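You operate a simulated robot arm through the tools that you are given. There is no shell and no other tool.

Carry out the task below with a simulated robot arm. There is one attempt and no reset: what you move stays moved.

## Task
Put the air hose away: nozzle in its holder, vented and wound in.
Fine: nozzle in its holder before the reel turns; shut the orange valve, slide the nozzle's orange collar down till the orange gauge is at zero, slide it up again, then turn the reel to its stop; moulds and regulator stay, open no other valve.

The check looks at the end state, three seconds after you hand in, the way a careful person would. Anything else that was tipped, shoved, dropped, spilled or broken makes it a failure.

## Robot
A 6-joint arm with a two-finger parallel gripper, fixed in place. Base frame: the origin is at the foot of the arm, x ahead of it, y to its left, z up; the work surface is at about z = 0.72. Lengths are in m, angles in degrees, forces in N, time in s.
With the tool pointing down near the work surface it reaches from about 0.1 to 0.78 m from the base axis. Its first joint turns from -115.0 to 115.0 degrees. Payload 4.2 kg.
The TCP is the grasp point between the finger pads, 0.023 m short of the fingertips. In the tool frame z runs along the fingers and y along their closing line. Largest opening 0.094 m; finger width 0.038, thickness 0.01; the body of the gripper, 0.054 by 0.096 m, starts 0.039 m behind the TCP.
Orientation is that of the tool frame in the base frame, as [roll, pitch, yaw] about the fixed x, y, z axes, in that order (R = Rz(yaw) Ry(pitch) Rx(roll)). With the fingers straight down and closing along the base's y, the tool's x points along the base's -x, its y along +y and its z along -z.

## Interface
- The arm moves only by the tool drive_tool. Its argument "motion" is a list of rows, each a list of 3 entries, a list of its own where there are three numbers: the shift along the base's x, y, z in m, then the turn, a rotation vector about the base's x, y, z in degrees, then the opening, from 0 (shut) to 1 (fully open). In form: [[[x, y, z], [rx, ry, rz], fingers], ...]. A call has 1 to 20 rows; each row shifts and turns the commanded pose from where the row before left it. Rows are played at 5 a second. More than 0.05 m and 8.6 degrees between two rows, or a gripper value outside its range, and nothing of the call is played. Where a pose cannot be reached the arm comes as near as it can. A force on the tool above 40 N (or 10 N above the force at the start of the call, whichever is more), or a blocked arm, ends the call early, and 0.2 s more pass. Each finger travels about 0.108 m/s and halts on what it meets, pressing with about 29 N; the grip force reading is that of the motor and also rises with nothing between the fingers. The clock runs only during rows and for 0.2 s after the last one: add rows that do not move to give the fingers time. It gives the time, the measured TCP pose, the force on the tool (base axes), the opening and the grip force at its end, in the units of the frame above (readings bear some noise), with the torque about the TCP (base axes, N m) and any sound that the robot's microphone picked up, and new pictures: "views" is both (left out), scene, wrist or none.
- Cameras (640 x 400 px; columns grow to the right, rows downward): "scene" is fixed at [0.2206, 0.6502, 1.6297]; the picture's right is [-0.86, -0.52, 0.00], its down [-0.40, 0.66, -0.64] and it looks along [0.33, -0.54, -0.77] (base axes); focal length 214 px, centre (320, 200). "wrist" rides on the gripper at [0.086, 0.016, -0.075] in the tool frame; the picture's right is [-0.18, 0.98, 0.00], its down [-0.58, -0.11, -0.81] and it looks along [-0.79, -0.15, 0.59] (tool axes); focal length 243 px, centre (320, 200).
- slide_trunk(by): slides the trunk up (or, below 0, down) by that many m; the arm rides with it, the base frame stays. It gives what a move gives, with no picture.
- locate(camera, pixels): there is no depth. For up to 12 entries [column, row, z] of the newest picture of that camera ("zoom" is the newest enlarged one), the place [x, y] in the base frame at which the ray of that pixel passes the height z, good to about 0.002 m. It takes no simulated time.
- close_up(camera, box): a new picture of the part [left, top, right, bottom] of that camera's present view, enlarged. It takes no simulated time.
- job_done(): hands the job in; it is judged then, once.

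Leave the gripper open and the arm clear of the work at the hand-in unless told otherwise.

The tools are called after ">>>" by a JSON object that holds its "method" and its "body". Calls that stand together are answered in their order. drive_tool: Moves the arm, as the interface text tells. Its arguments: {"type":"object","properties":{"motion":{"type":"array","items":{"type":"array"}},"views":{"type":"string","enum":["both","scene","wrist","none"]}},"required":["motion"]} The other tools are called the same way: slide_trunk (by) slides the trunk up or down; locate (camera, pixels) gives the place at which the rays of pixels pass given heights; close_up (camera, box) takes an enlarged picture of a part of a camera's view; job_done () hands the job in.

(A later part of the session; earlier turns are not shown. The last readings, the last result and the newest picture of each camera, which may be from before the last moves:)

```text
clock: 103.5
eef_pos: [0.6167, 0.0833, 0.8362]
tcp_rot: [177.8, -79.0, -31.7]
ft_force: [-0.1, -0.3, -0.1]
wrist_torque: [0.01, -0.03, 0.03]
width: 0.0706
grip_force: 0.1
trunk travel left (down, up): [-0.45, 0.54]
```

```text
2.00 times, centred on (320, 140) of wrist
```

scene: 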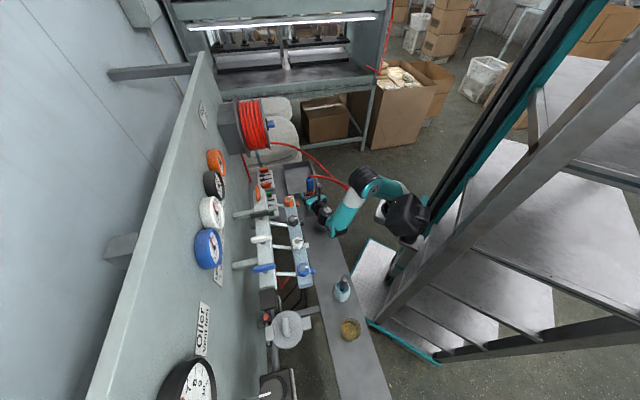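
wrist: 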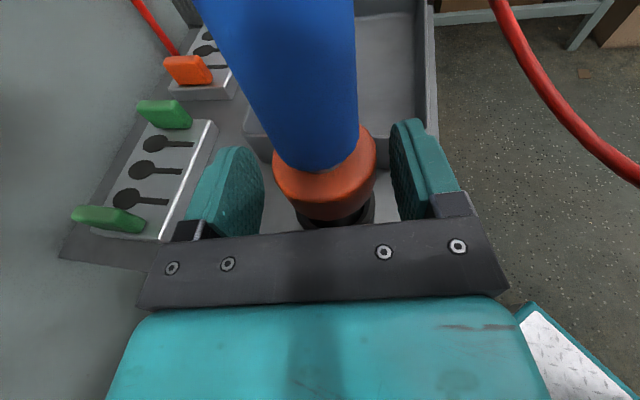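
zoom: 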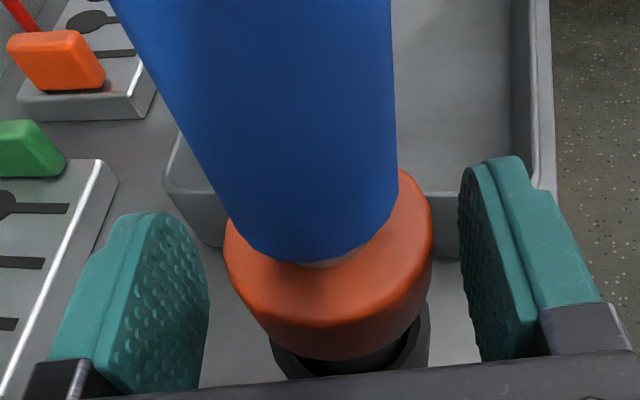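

The collar is centred between the pads. I'll close on it gently.

>>> {"method": "drive_tool", "body": {"motion": [[[0, 0, 0], [0, 0, 0], 0.55], [[0, 0, 0], [0, 0, 0], 0.4], [[0, 0, 0], [0, 0, 0], 0.2], [[0, 0, 0], [0, 0, 0], 0.2]]}}

>>> {"method": "close_up", "body": {"camera": "wrist", "box": [200, 40, 440, 240]}}

```text
clock: 104.5
eef_pos: [0.6156, 0.0849, 0.8369]
tcp_rot: [177.8, -79.0, -31.8]
ft_force: [-0.8, -2.1, 0.7]
wrist_torque: [-0.12, 0.08, 0.01]
width: 0.0513
grip_force: 29.3
trunk travel left (down, up): [-0.45, 0.54]
```

scene: 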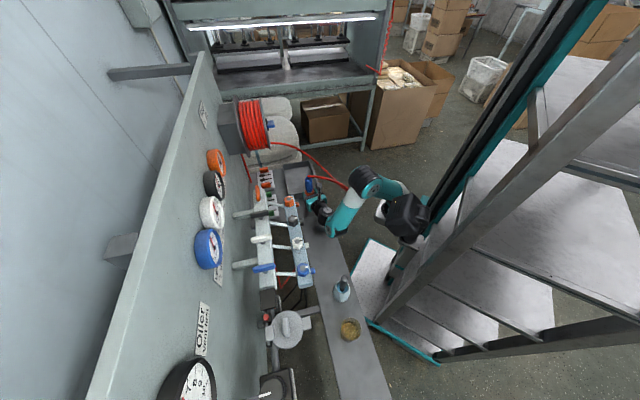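
wrist: 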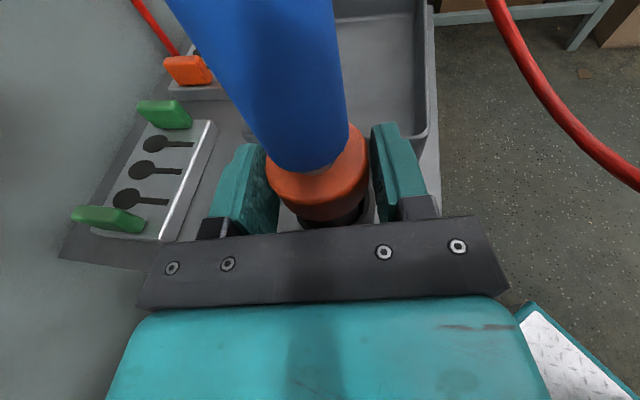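

```text
2.00 times, centred on (320, 140) of wrist
```

zoom: 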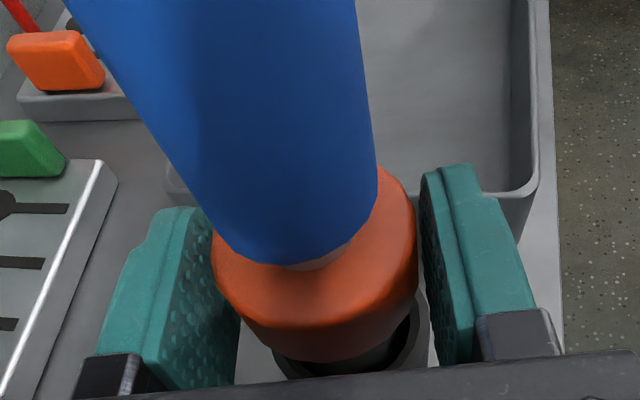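

The collar is gripped (width 0.051). I'll push down in small steps, watching force and gauge.

>>> {"method": "drive_tool", "body": {"motion": [[[0, 0, -0.003], [0, 0, 0], 0.2], [[0, 0, -0.003], [0, 0, 0], 0.2], [[0, 0, -0.002], [0, 0, 0], 0.2], [[0, 0, 0], [0, 0, 0], 0.2]]}}

>>> {"method": "close_up", "body": {"camera": "scene", "box": [200, 140, 248, 170]}}

>>> {"method": "close_up", "body": {"camera": "wrist", "box": [200, 40, 440, 240]}}

```text
clock: 105.5
eef_pos: [0.6169, 0.0842, 0.8286]
tcp_rot: [177.7, -79.0, -31.8]
ft_force: [0.3, -1.9, 0.9]
wrist_torque: [-0.14, -0.08, -0.02]
width: 0.0511
grip_force: 28.8
trunk travel left (down, up): [-0.45, 0.54]
```

scene: 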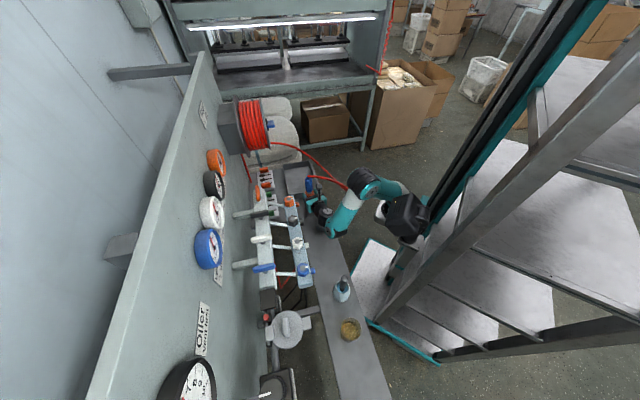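
wrist: 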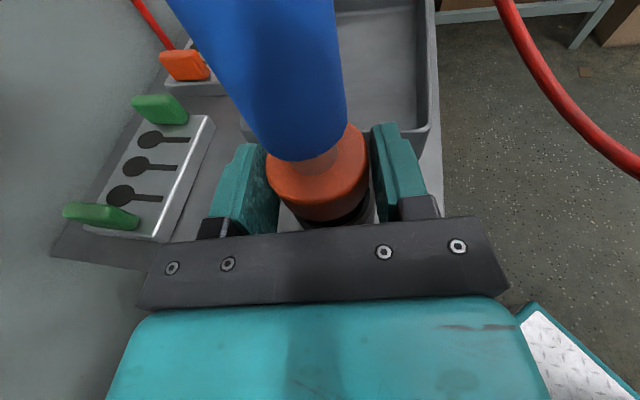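

```text
13.33 times, centred on (224, 155) of scene
```

zoom: 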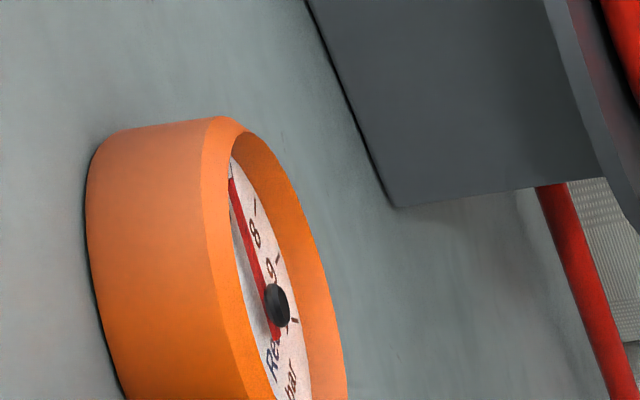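

```text
2.00 times, centred on (320, 140) of wrist
```

zoom: 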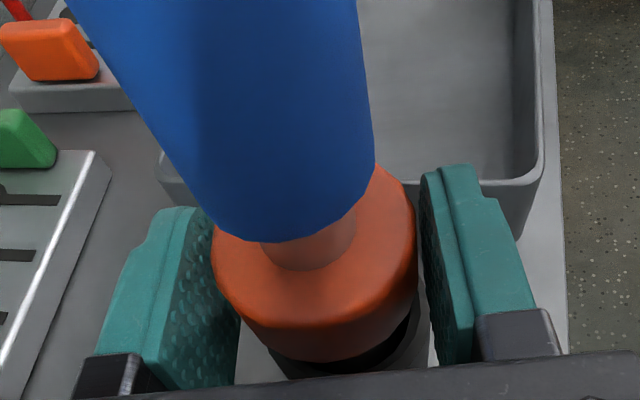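

The collar slides (the gap to the blue body is widening) with little force, and the gauge is unchanged so far. I'll continue down.

>>> {"method": "drive_tool", "body": {"motion": [[[0, 0, -0.003], [0, 0, 0], 0.2], [[0, 0, -0.003], [0, 0, 0], 0.2], [[0, 0, -0.002], [0, 0, 0], 0.2], [[0, 0, 0], [0, 0, 0], 0.2]]}}

>>> {"method": "close_up", "body": {"camera": "scene", "box": [200, 140, 248, 170]}}

>>> {"method": "close_up", "body": {"camera": "wrist", "box": [200, 40, 440, 240]}}

```text
clock: 106.5
eef_pos: [0.6156, 0.083, 0.8211]
tcp_rot: [177.9, -79.0, -31.7]
ft_force: [-0.5, 0.4, 1.1]
wrist_torque: [0.03, 0.15, 0.02]
width: 0.051
grip_force: 28.8
trunk travel left (down, up): [-0.45, 0.54]
```

scene: 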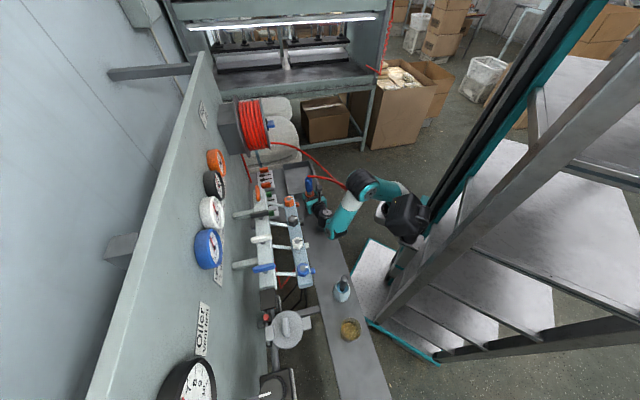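
wrist: 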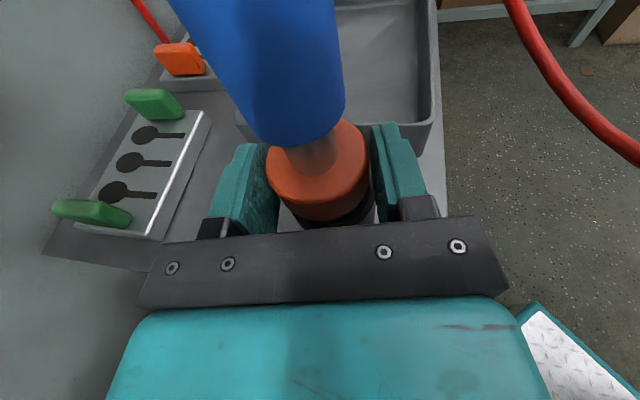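

```text
13.33 times, centred on (224, 155) of scene
```

zoom: 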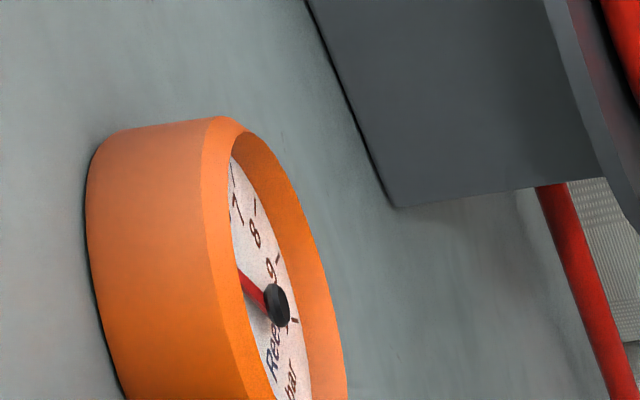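

```text
2.00 times, centred on (320, 140) of wrist
```

zoom: 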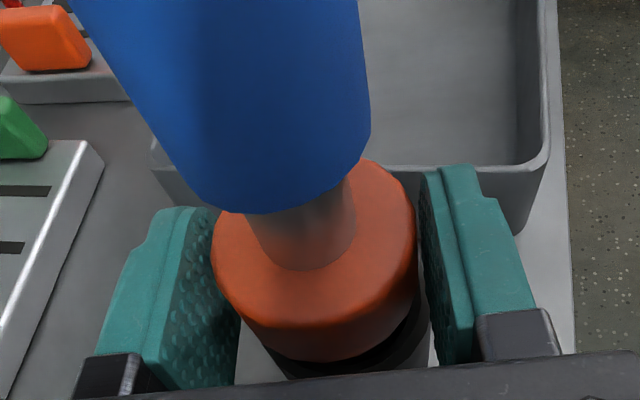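

The gauge is falling, so it's venting. I'll hold and wait.

>>> {"method": "drive_tool", "body": {"motion": [[[0, 0, 0], [0, 0, 0], 0.2], [[0, 0, 0], [0, 0, 0], 0.2], [[0, 0, 0], [0, 0, 0], 0.2], [[0, 0, 0], [0, 0, 0], 0.2], [[0, 0, 0], [0, 0, 0], 0.2], [[0, 0, 0], [0, 0, 0], 0.2], [[0, 0, 0], [0, 0, 0], 0.2], [[0, 0, 0], [0, 0, 0], 0.2], [[0, 0, 0], [0, 0, 0], 0.2], [[0, 0, 0], [0, 0, 0], 0.2]], "views": "none"}}

>>> {"method": "close_up", "body": {"camera": "scene", "box": [200, 140, 248, 170]}}

```text
clock: 108.7
eef_pos: [0.616, 0.0844, 0.8214]
tcp_rot: [177.8, -78.9, -31.7]
ft_force: [-0.6, -0.8, -0.1]
wrist_torque: [-0.12, 0.01, 0.03]
width: 0.0508
grip_force: 28.9
trunk travel left (down, up): [-0.45, 0.54]
```

```text
13.33 times, centred on (224, 155) of scene
```

zoom: 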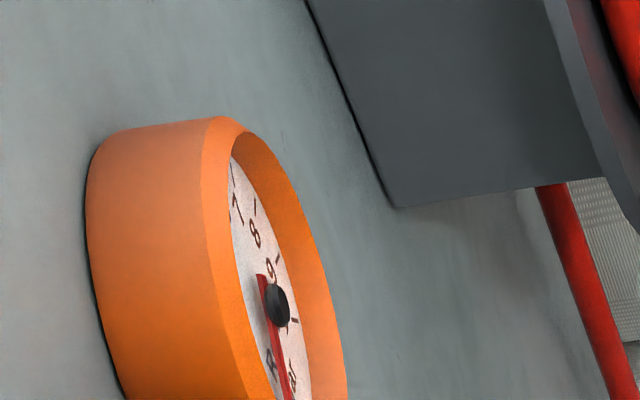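

The needle now points down toward the bottom of the dial. I'll zoom on the whole gauge and wait a little longer to be sure it's at zero.

>>> {"method": "drive_tool", "body": {"motion": [[[0, 0, 0], [0, 0, 0], 0.2], [[0, 0, 0], [0, 0, 0], 0.2], [[0, 0, 0], [0, 0, 0], 0.2], [[0, 0, 0], [0, 0, 0], 0.2], [[0, 0, 0], [0, 0, 0], 0.2], [[0, 0, 0], [0, 0, 0], 0.2], [[0, 0, 0], [0, 0, 0], 0.2], [[0, 0, 0], [0, 0, 0], 0.2], [[0, 0, 0], [0, 0, 0], 0.2], [[0, 0, 0], [0, 0, 0], 0.2], [[0, 0, 0], [0, 0, 0], 0.2], [[0, 0, 0], [0, 0, 0], 0.2], [[0, 0, 0], [0, 0, 0], 0.2], [[0, 0, 0], [0, 0, 0], 0.2], [[0, 0, 0], [0, 0, 0], 0.2]], "views": "none"}}

>>> {"method": "close_up", "body": {"camera": "scene", "box": [206, 146, 246, 186]}}

```text
clock: 111.9
eef_pos: [0.6169, 0.0836, 0.8206]
tcp_rot: [177.9, -79.0, -31.6]
ft_force: [-0.7, -0.7, -0.1]
wrist_torque: [-0.01, 0.06, 0.0]
width: 0.0508
grip_force: 28.9
trunk travel left (down, up): [-0.45, 0.54]
```

```text
10.00 times, centred on (226, 166) of scene
```

zoom: 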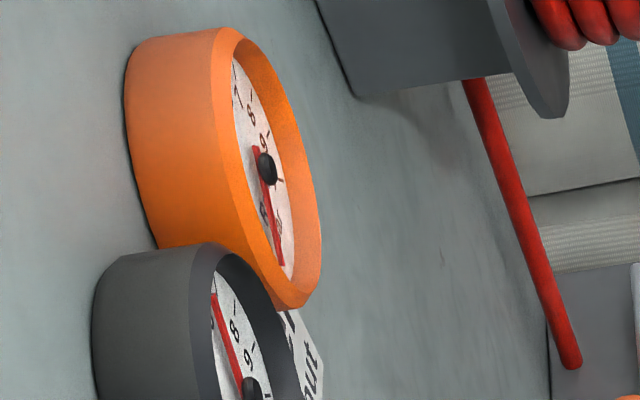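

The needle has been steady at the bottom (zero) for 3 s. I'll slide the collar up again by the same 16 mm.

>>> {"method": "drive_tool", "body": {"motion": [[[0, 0, 0.004], [0, 0, 0], 0.2], [[0, 0, 0.004], [0, 0, 0], 0.2], [[0, 0, 0.004], [0, 0, 0], 0.2], [[0, 0, 0.004], [0, 0, 0], 0.2], [[0, 0, 0], [0, 0, 0], 0.2]]}}

>>> {"method": "close_up", "body": {"camera": "wrist", "box": [200, 40, 440, 240]}}

>>> {"method": "close_up", "body": {"camera": "scene", "box": [206, 146, 246, 186]}}

```text
clock: 113.1
eef_pos: [0.6163, 0.0841, 0.8369]
tcp_rot: [177.7, -79.0, -31.6]
ft_force: [-0.8, 0.0, 0.2]
wrist_torque: [-0.01, 0.11, 0.02]
width: 0.051
grip_force: 29.2
trunk travel left (down, up): [-0.45, 0.54]
```

scene: 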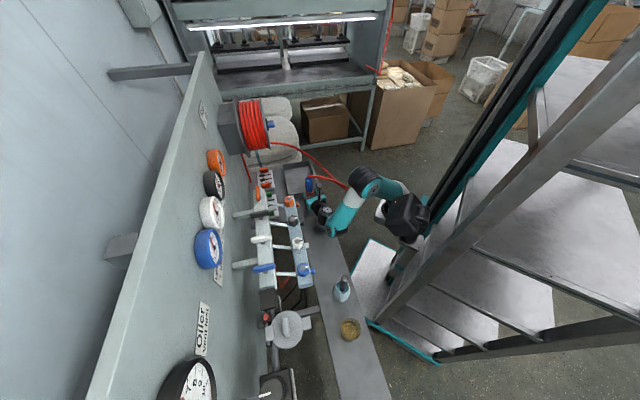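
wrist: 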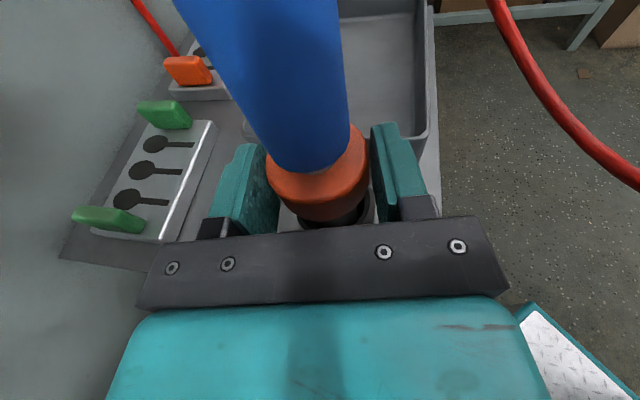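

```text
2.00 times, centred on (320, 140) of wrist
```

zoom: 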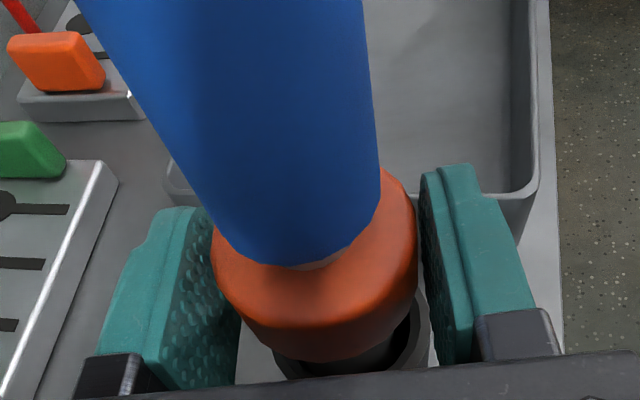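

```text
10.00 times, centred on (226, 166) of scene
```

zoom: 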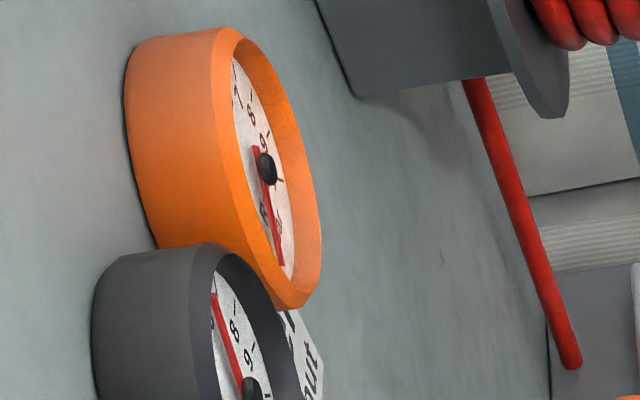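

The collar is up again and the gauge stays at zero. I'll release the collar and back off.

>>> {"method": "drive_tool", "body": {"motion": [[[0, 0, 0.001], [0, 0, 0], 0.2], [[0, 0, 0], [0, 0, 0], 0.6], [[0, 0, 0], [0, 0, 0], 0.75], [[0, 0, 0], [0, 0, 0], 0.75], [[-0.0166, 0.0112, 0], [0, 0, 0], 0.75], [[-0.0166, 0.0112, 0], [0, 0, 0], 0.75], [[-0.0166, 0.0112, 0], [0, 0, 0], 0.75], [[-0.0166, 0.0112, 0], [0, 0, 0], 0.75], [[-0.0166, 0.0112, 0], [0, 0, 0], 0.75], [[0, 0, 0], [0, 0, 0], 0.75]]}}

>>> {"method": "close_up", "body": {"camera": "scene", "box": [276, 160, 372, 220]}}

>>> {"method": "close_up", "body": {"camera": "scene", "box": [190, 80, 286, 160]}}

>>> {"method": "close_up", "body": {"camera": "scene", "box": [190, 100, 214, 130]}}

```text
clock: 115.3
eef_pos: [0.5415, 0.1219, 0.8333]
tcp_rot: [178.1, -78.6, -34.0]
ft_force: [0.4, 0.2, -0.4]
wrist_torque: [-0.03, -0.01, 0.01]
width: 0.0706
grip_force: 0.1
out of reach, approached as far as the arm can: row 9
trunk travel left (down, up): [-0.45, 0.54]
```

scene: 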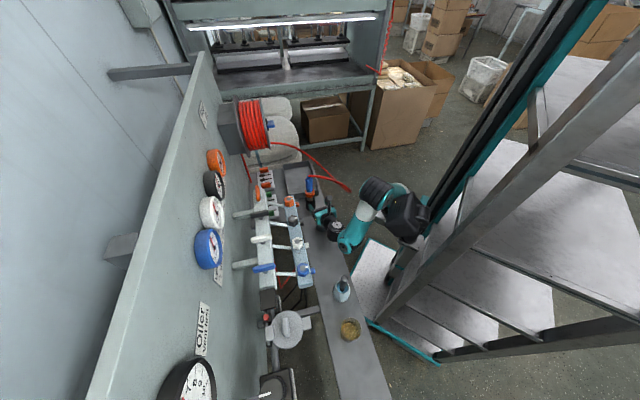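
wrist: 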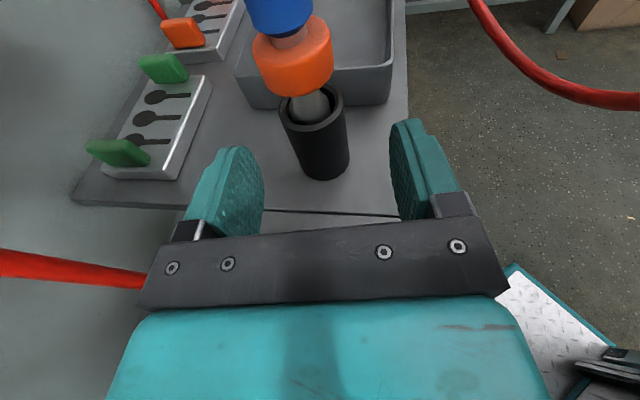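

```text
6.67 times, centred on (324, 190) of scene
```

zoom: 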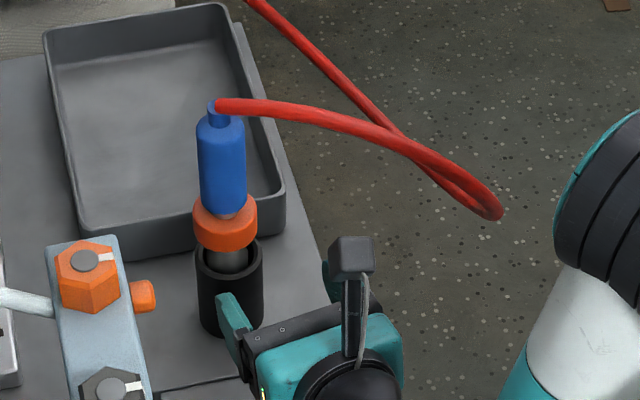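

```text
5.00 times, centred on (238, 120) of scene
```

zoom: 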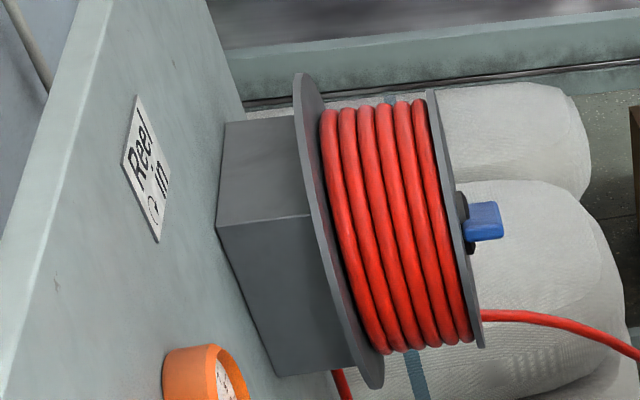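

```text
13.33 times, centred on (202, 115) of scene
```

zoom: 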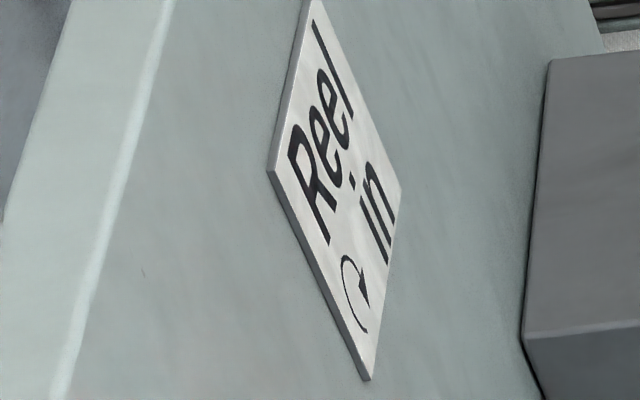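

The nozzle stands in the holder. The "Reel in" label shows a clockwise arrow facing the wall. I'll raise the trunk to reel height and look at the reel handle.

>>> {"method": "drive_tool", "body": {"motion": [[[-0.015, -0.01, 0], [0, 0, 0], 0.75], [[0, 0, 0], [0, 0, 0], 0.75]], "views": "none"}}

>>> {"method": "slide_trunk", "body": {"by": 0.28}}

>>> {"method": "drive_tool", "body": {"motion": [[[0.02, -0.02, 0], [0, 0, 0], 0.75], [[0.02, -0.03, 0], [0, 0, 0], 0.75], [[0.02, -0.03, 0], [0, 0, 0], 0.75], [[0, 0, 0], [0, 0, 0], 0.75]]}}

```text
clock: 116.1
eef_pos: [0.5349, 0.102, 0.8332]
tcp_rot: [177.2, -79.0, -35.7]
ft_force: [0.8, -0.1, -0.3]
wrist_torque: [-0.02, 0.0, 0.02]
width: 0.0705
grip_force: 0.1
trunk travel left (down, up): [-0.45, 0.54]
stopped in row 2: the arm was blocked; the commanded pose is now the measured one
```

```text
clock: 118.9
eef_pos: [0.5361, 0.1009, 1.1135]
tcp_rot: [177.7, -79.1, -36.0]
ft_force: [-0.2, -0.7, -0.2]
wrist_torque: [0.01, 0.04, -0.01]
width: 0.0706
grip_force: 0.1
trunk travel left (down, up): [-0.73, 0.26]
```

```text
clock: 119.9
eef_pos: [0.5943, 0.0217, 1.1124]
tcp_rot: [177.8, -79.1, -36.0]
ft_force: [-0.3, 0.7, -0.6]
wrist_torque: [0.01, -0.01, -0.02]
width: 0.0705
grip_force: 0.1
trunk travel left (down, up): [-0.73, 0.26]
```

scene: 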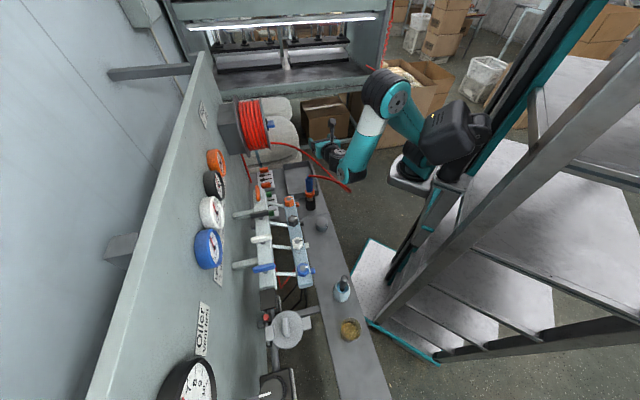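
wrist: 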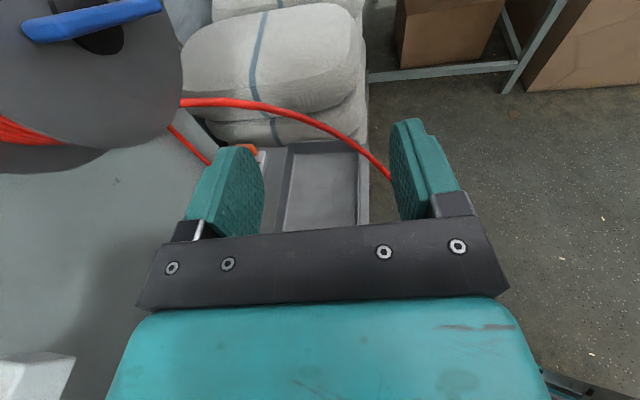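

Now I'll raise another 5 cm for clearance over the hose and swing the tool azimuth toward the wall normal in front of the reel.

>>> {"method": "slide_trunk", "body": {"by": 0.05}}

>>> {"method": "drive_tool", "body": {"motion": [[[0.0066, -0.008, 0], [0, 0, 7.9], 0.75], [[0.0066, -0.008, 0], [0, 0, 7.9], 0.75], [[0.0066, -0.008, 0], [0, 0, 7.9], 0.75], [[0.0066, -0.008, 0], [0, 0, 7.9], 0.75], [[0.0066, -0.008, 0], [0, 0, 7.9], 0.75], [[0, 0, 0], [0, 0, 0], 0.75]]}}

```text
clock: 120.9
eef_pos: [0.5938, 0.0225, 1.1617]
tcp_rot: [177.7, -79.1, -36.0]
ft_force: [-0.8, 0.5, -0.6]
wrist_torque: [0.0, -0.02, 0.01]
width: 0.0706
grip_force: 0.1
trunk travel left (down, up): [-0.78, 0.21]
```

```text
clock: 122.3
eef_pos: [0.6565, -0.0029, 1.1655]
tcp_rot: [177.8, -79.0, 3.6]
ft_force: [0.2, 0.2, -0.2]
wrist_torque: [-0.02, 0.03, 0.0]
width: 0.0706
grip_force: 0.1
out of reach, approached as far as the arm can: row 3, 4, 5
trunk travel left (down, up): [-0.78, 0.21]
```

scene: 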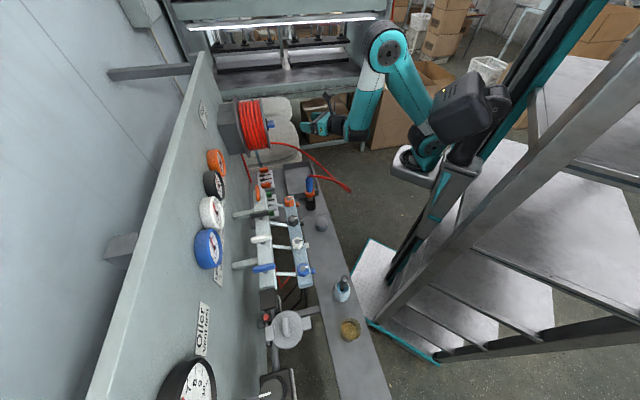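
wrist: 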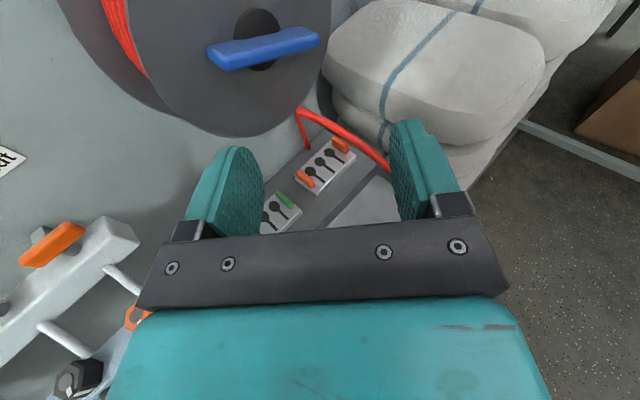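

Good view of the blue handle bar. The arm is a bit cramped pitch-wise, so I'll raise the arm and lower the trunk by the same amount to level the forearm.

>>> {"method": "drive_tool", "body": {"motion": [[[0, 0, 0.04], [0, 0, 0], 0.75], [[0, 0, 0.04], [0, 0, 0], 0.75], [[0, 0, 0.04], [0, 0, 0], 0.75], [[0, 0, 0.03], [0, 0, 0], 0.75], [[0, 0, 0], [0, 0, 0], 0.75]], "views": "none"}}

>>> {"method": "slide_trunk", "body": {"by": -0.15}}

>>> {"method": "drive_tool", "body": {"motion": [[[0, -0.01, 0], [0, 0, 7.9], 0.75], [[0, -0.01, 0], [0, 0, 7.9], 0.75], [[0, -0.01, 0], [0, 0, 7.9], 0.75], [[0, -0.01, 0], [0, 0, 7.9], 0.75], [[0, -0.01, 0], [0, 0, 7.9], 0.75], [[0, 0, 0], [0, 0, 0], 0.75]]}}

```text
clock: 123.5
eef_pos: [0.657, -0.003, 1.3173]
tcp_rot: [177.6, -79.0, 3.7]
ft_force: [0.3, -0.2, -0.2]
wrist_torque: [-0.01, -0.02, -0.02]
width: 0.0707
grip_force: 0.0
trunk travel left (down, up): [-0.78, 0.21]
```

```text
clock: 125.2
eef_pos: [0.6575, -0.0022, 1.1663]
tcp_rot: [177.8, -79.0, 3.6]
ft_force: [-0.8, 0.0, -0.6]
wrist_torque: [-0.01, 0.02, 0.0]
width: 0.0705
grip_force: 0.0
trunk travel left (down, up): [-0.63, 0.36]
```

```text
clock: 126.6
eef_pos: [0.5271, 0.1698, 1.132]
tcp_rot: [178.5, -79.3, 41.3]
ft_force: [0.5, 0.2, -0.4]
wrist_torque: [0.0, 0.0, 0.02]
width: 0.0707
grip_force: 0.1
out of reach, approached as far as the arm can: row 1, 2, 3, 4, 5
trunk travel left (down, up): [-0.63, 0.36]
```

scene: 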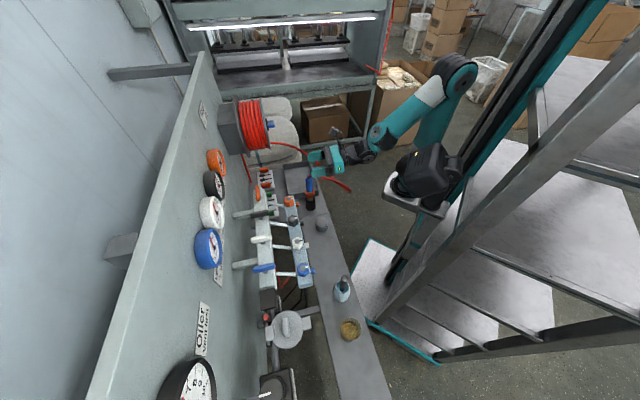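
wrist: 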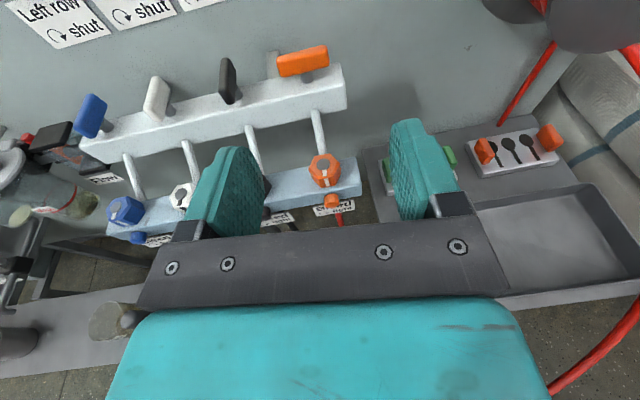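

The arm couldn't hold that azimuth there, because the wrist is too far to the side. I'll go back to the previous pose and approach the reel with less side angle.

>>> {"method": "drive_tool", "body": {"motion": [[[0.026, -0.0346, 0.008], [0, 0, -7.6], 0.75], [[0.026, -0.0346, 0.008], [0, 0, -7.6], 0.75], [[0.026, -0.0346, 0.008], [0, 0, -7.6], 0.75], [[0.026, -0.0346, 0.008], [0, 0, -7.6], 0.75], [[0.026, -0.0346, 0.005], [0, 0, -7.6], 0.75], [[0, 0, 0], [0, 0, 0], 0.75]]}}

```text
clock: 128.0
eef_pos: [0.6596, -0.0035, 1.1684]
tcp_rot: [177.8, -79.0, 4.9]
ft_force: [-0.1, 0.8, 0.3]
wrist_torque: [-0.02, 0.04, 0.01]
width: 0.0706
grip_force: 0.1
trunk travel left (down, up): [-0.63, 0.36]
```

scene: 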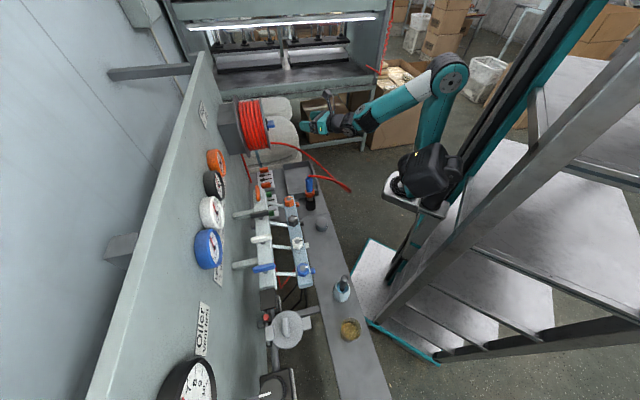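
wrist: 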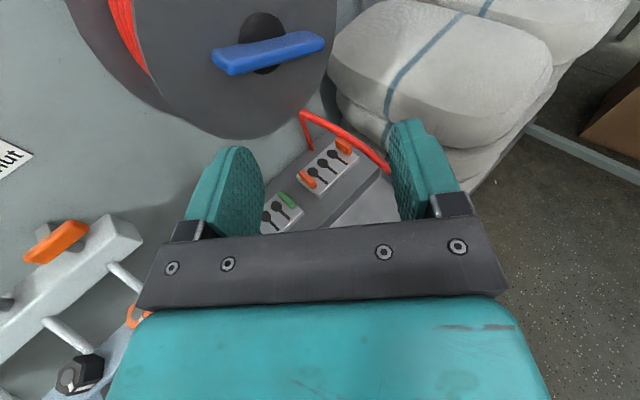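

I have a good view of the reel face again. I'll zoom on the handle and triangulate it.

>>> {"method": "close_up", "body": {"camera": "wrist", "box": [180, 0, 372, 120]}}

>>> {"method": "close_up", "body": {"camera": "scene", "box": [240, 90, 304, 150]}}

>>> {"method": "locate", "body": {"camera": "wrist", "pixels": [[268, 53, 1.12], [268, 53, 1.13], [268, 53, 1.14], [213, 64, 1.13], [323, 42, 1.13], [262, 42, 1.13], [238, 138, 1.03], [238, 138, 1.02]]}}

>>> {"method": "locate", "body": {"camera": "scene", "pixels": [[271, 124, 1.12], [271, 124, 1.13], [271, 124, 1.14]]}}

```text
3.33 times, centred on (276, 60) of wrist
```

zoom: 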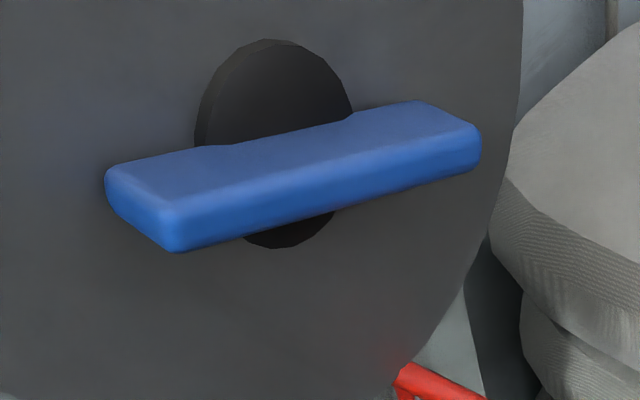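

```text
6.67 times, centred on (272, 120) of scene
```

zoom: 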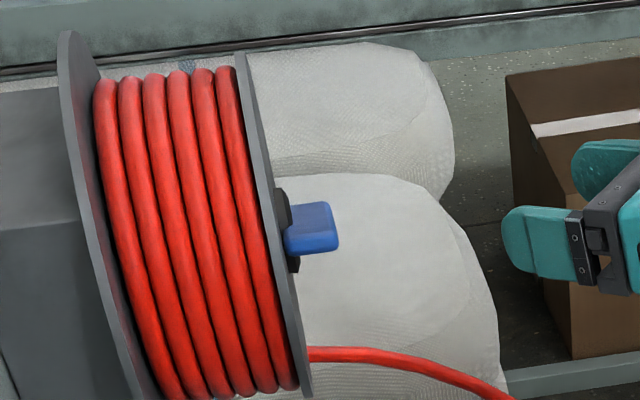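

```text
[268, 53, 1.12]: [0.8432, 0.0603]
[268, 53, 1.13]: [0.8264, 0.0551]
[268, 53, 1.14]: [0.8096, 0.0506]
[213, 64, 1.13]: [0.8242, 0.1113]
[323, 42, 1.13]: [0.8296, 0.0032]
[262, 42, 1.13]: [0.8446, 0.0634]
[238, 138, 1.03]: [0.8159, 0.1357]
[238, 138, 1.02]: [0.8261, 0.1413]
```

```text
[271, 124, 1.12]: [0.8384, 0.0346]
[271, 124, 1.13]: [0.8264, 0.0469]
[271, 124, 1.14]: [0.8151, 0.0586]
```

The bar is 0.12 m long, centred at about (0.825, 0.055, 1.13), with its left end up by about 21 degrees, and it stands 3–4 cm proud. It can be cranked around with the closed fingers as a peg. I'll close the fingers, move nearer and turn the tool to az of about 27.

>>> {"method": "drive_tool", "body": {"motion": [[[0.02, 0.002, 0], [0, 0, 4], 0.4], [[0.02, 0.005, 0], [0, 0, 6], 0.2], [[0.02, 0.005, 0], [0, 0, 6], 0], [[0.01, 0.005, 0], [0, 0, 6], 0], [[0, 0, 0], [0, 0, 0], 0]]}}

```text
clock: 129.2
eef_pos: [0.6707, 0.1262, 1.1402]
tcp_rot: [-179.4, -79.3, 22.9]
ft_force: [-0.5, 0.3, 0.9]
wrist_torque: [0.01, -0.01, 0.0]
width: 0.0
grip_force: 28.9
out of reach, approached as far as the arm can: row 2, 3, 4
trunk travel left (down, up): [-0.63, 0.36]
```

scene: 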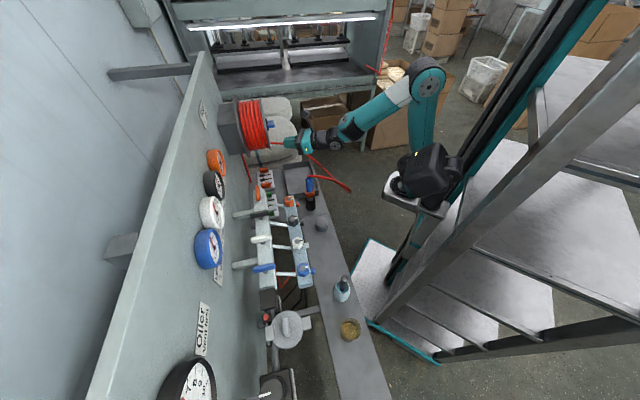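
wrist: 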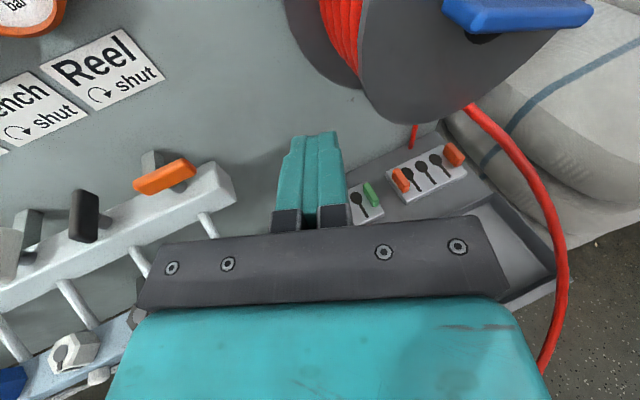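

The tilt with the camera on top runs into a wrist-roll limit. I'll roll the tool 90 degrees clockwise about its own axis, camera to the right, which frees that joint and suits gripping the bar directly.

>>> {"method": "drive_tool", "body": {"motion": [[[-0.005, -0.01, 0.005], [7.45, 3.08, -1.52], 0], [[-0.005, -0.01, 0.005], [7.45, 3.08, -1.52], 0], [[-0.005, -0.01, 0.005], [7.45, 3.08, -1.52], 0], [[-0.005, -0.01, 0.005], [7.45, 3.08, -1.52], 0], [[0, -0.01, 0.0], [7.45, 3.08, -1.52], 0], [[0, -0.01, 0], [7.45, 3.08, -1.52], 0], [[0, -0.01, 0], [7.45, 3.08, -1.52], 0], [[0, -0.01, 0], [7.45, 3.08, -1.52], 0], [[0, 0, 0], [7.45, 3.08, -1.52], 0], [[0, 0, 0], [7.45, 3.08, -1.52], 0], [[0, 0, 0], [7.45, 3.08, -1.52], 0], [[0, 0, 0], [0, 0, 0], 0]]}}

```text
clock: 131.8
eef_pos: [0.651, 0.0458, 1.1603]
tcp_rot: [-98.5, -0.4, -67.2]
ft_force: [-0.8, -1.0, -0.1]
wrist_torque: [-0.03, 0.03, 0.0]
width: 0.0
grip_force: 28.3
trunk travel left (down, up): [-0.63, 0.36]
```

scene: 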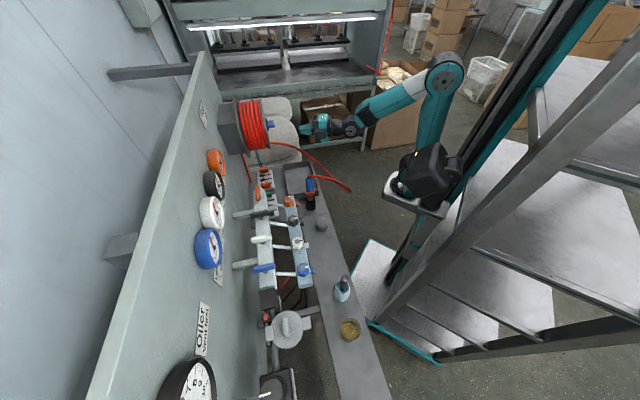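
wrist: 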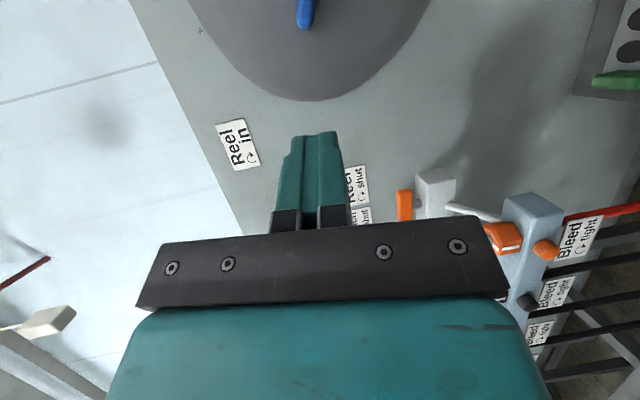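

All reached. The camera now shows the "Reel in" label at (238,145); I'll zoom to check the arrow direction.

>>> {"method": "close_up", "body": {"camera": "wrist", "box": [214, 115, 270, 175]}}

>>> {"method": "close_up", "body": {"camera": "wrist", "box": [180, 0, 440, 180]}}

```text
6.67 times, centred on (242, 145) of wrist
```

zoom: 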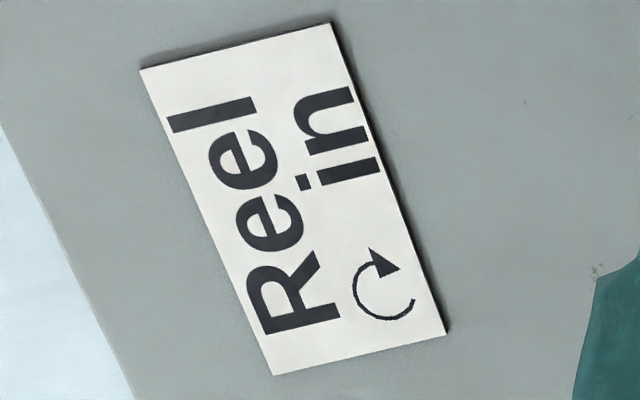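

```text
2.22 times, centred on (310, 90) of wrist
```

zoom: 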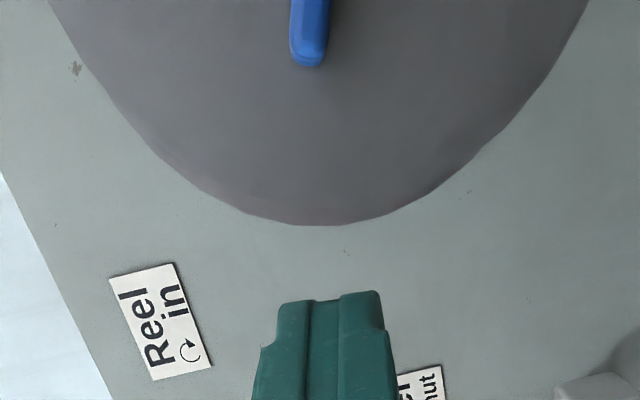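

The arrow is clockwise. I'll line the tool up with the reel axis (az 42.7, level) at about 0.14 m in front of the hub.

>>> {"method": "drive_tool", "body": {"motion": [[[0.0143, -0.0172, 0], [0, 0, 4], 0], [[0.0143, -0.0172, 0], [0, 0, 4], 0.2], [[0.0143, -0.0172, -0.005], [0, 0, 4], 0.4], [[0.0143, -0.0172, -0.008], [0, 0, 4], 0.5], [[0.0143, -0.0172, -0.008], [0, 0, 3.9], 0.5], [[0, 0, -0.007], [5.76, -6.25, 0], 0.5], [[0, 0, 0], [0, 0, 0], 0.5]]}}

```text
clock: 133.4
eef_pos: [0.7236, -0.0401, 1.1312]
tcp_rot: [-89.8, -0.6, -47.2]
ft_force: [-0.5, 0.3, 0.1]
wrist_torque: [-0.05, 0.01, 0.0]
width: 0.047
grip_force: 0.1
trunk travel left (down, up): [-0.63, 0.36]
```

scene: 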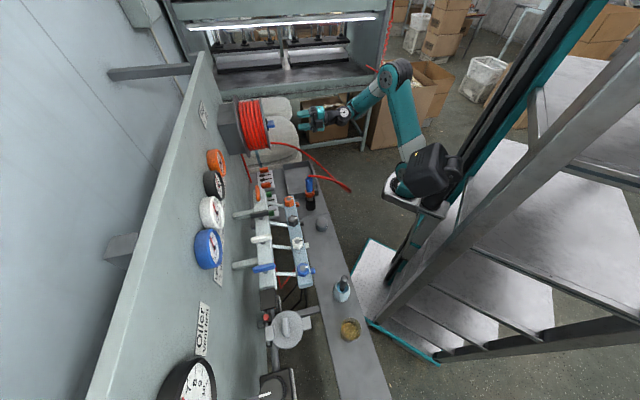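
wrist: 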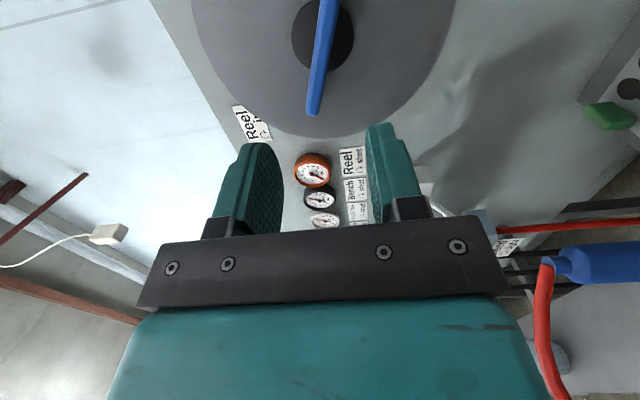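

The tool is exactly on the reel axis, with the hub centre within 2 mm. The bar is tilted 21 degrees. I'll roll +21 degrees to match it and advance 0.10 m, then check.

>>> {"method": "drive_tool", "body": {"motion": [[[0, 0, 0], [5.15, 4.75, 0], 0.55], [[0, 0, 0], [5.15, 4.75, 0], 0.55], [[0, 0, 0], [5.15, 4.75, 0], 0.55], [[0.0245, 0.0226, 0], [0, 0, 0], 0.55], [[0.0245, 0.0226, 0], [0, 0, 0], 0.55], [[0.0245, 0.0226, 0], [0, 0, 0], 0.55], [[0, 0, 0], [0, 0, 0], 0.55]]}}

>>> {"method": "close_up", "body": {"camera": "scene", "box": [232, 90, 328, 150]}}

```text
clock: 135.0
eef_pos: [0.795, 0.0287, 1.1333]
tcp_rot: [-90.0, 20.4, -47.3]
ft_force: [0.9, -0.7, 0.5]
wrist_torque: [-0.02, -0.01, 0.0]
width: 0.0521
grip_force: 0.1
trunk travel left (down, up): [-0.63, 0.36]
```

scene: 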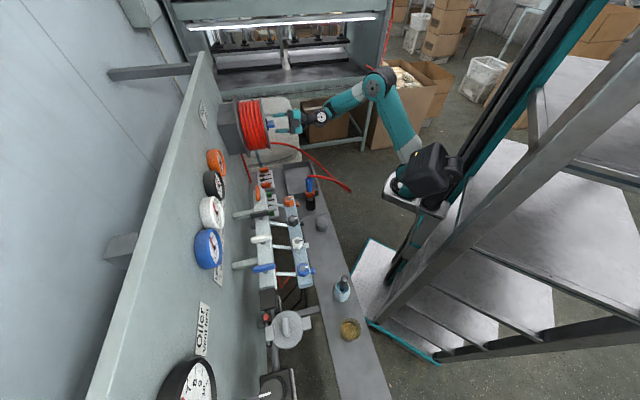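
wrist: 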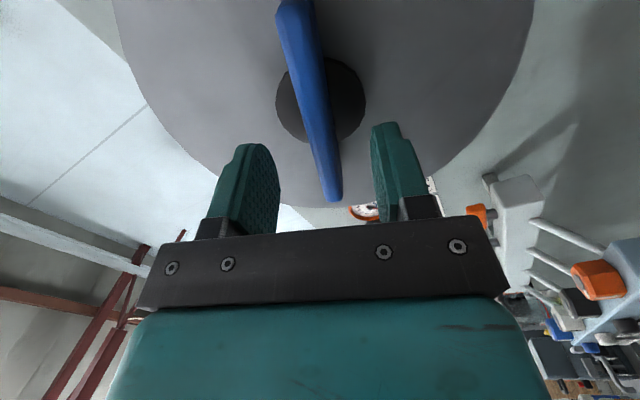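

```text
6.67 times, centred on (280, 120) of scene
```

zoom: 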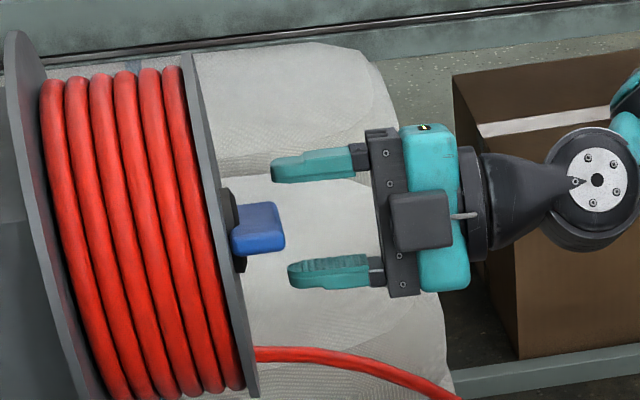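

The bar is centred and parallel between the fingers. I'll advance the last 0.042 m.

>>> {"method": "drive_tool", "body": {"motion": [[[0.0155, 0.0142, 0], [0, 0, 0], 0.55], [[0.0155, 0.0142, 0], [0, 0, 0], 0.55], [[0, 0, 0], [0, 0, 0], 0.55]]}}

>>> {"method": "close_up", "body": {"camera": "scene", "box": [232, 90, 328, 150]}}

```text
clock: 135.6
eef_pos: [0.8182, 0.0492, 1.133]
tcp_rot: [-90.1, 20.7, -47.3]
ft_force: [-14.3, -9.9, 2.3]
wrist_torque: [-0.17, 0.29, 0.56]
width: 0.0512
grip_force: 0.0
trunk travel left (down, up): [-0.63, 0.36]
stopped in row 2: the force on the tool passed its limit at 78 N (the readings are from after the stop); the commanded pose is now the measured one
```

scene: 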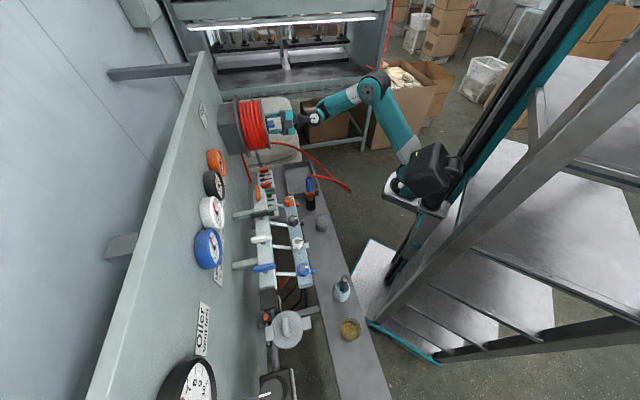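
wrist: 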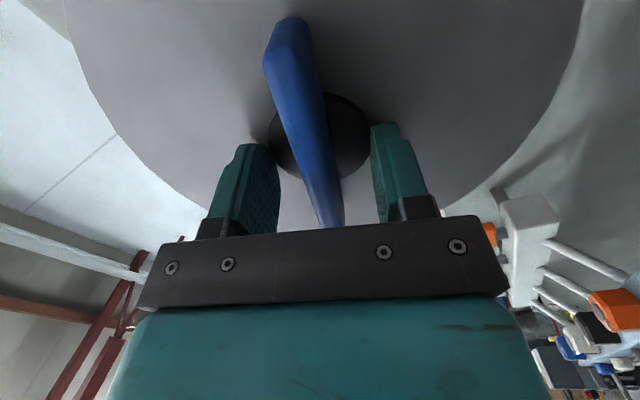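

```text
6.67 times, centred on (280, 120) of scene
```

zoom: 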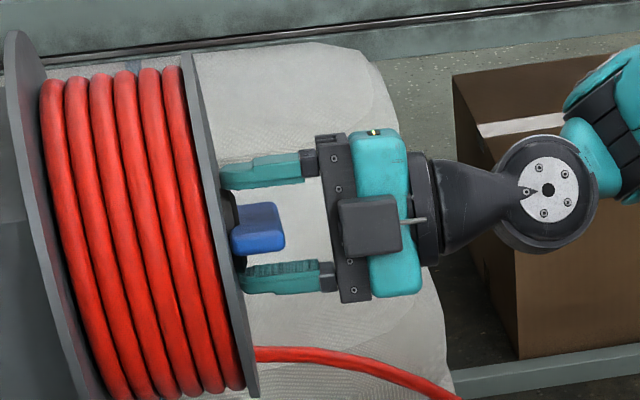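

The fingertips touched the hub or flange a little early and the motion stopped itself. I'll back off 7 mm; the bar is well between the fingers, so I then close.

>>> {"method": "drive_tool", "body": {"motion": [[[-0.005, -0.0047, 0], [0, 0, 0], 0.55], [[0, 0, 0], [0, 0, 0], 0.55], [[0, 0, 0], [0, 0, 0], 0.3], [[0, 0, 0], [0, 0, 0], 0.1], [[0, 0, 0], [0, 0, 0], 0.1], [[0, 0, 0], [0, 0, 0], 0.1]]}}

>>> {"method": "close_up", "body": {"camera": "scene", "box": [232, 90, 328, 150]}}

```text
clock: 137.0
eef_pos: [0.8151, 0.0464, 1.1332]
tcp_rot: [-90.1, 20.6, -47.4]
ft_force: [5.9, 1.3, 6.9]
wrist_torque: [-0.81, 0.75, 0.51]
width: 0.0132
grip_force: 44.7
trunk travel left (down, up): [-0.63, 0.36]
```

scene: 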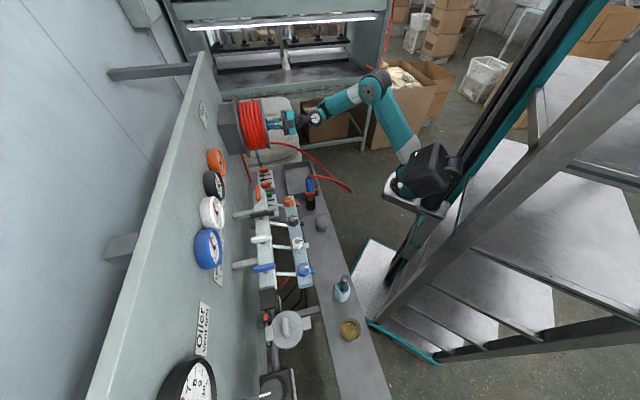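
wrist: 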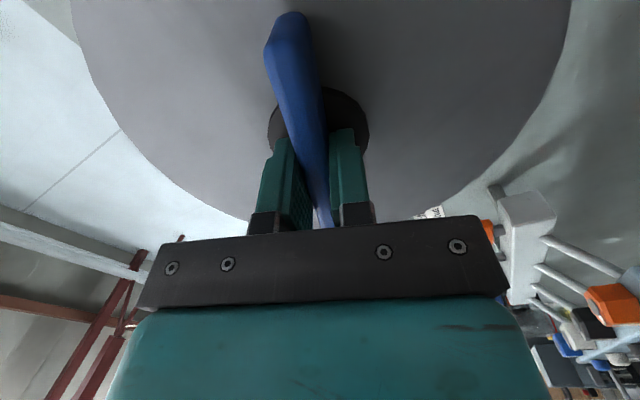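

```text
6.67 times, centred on (280, 120) of scene
```

zoom: 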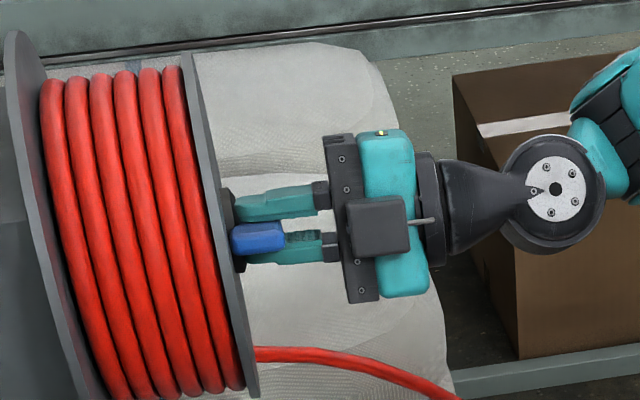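

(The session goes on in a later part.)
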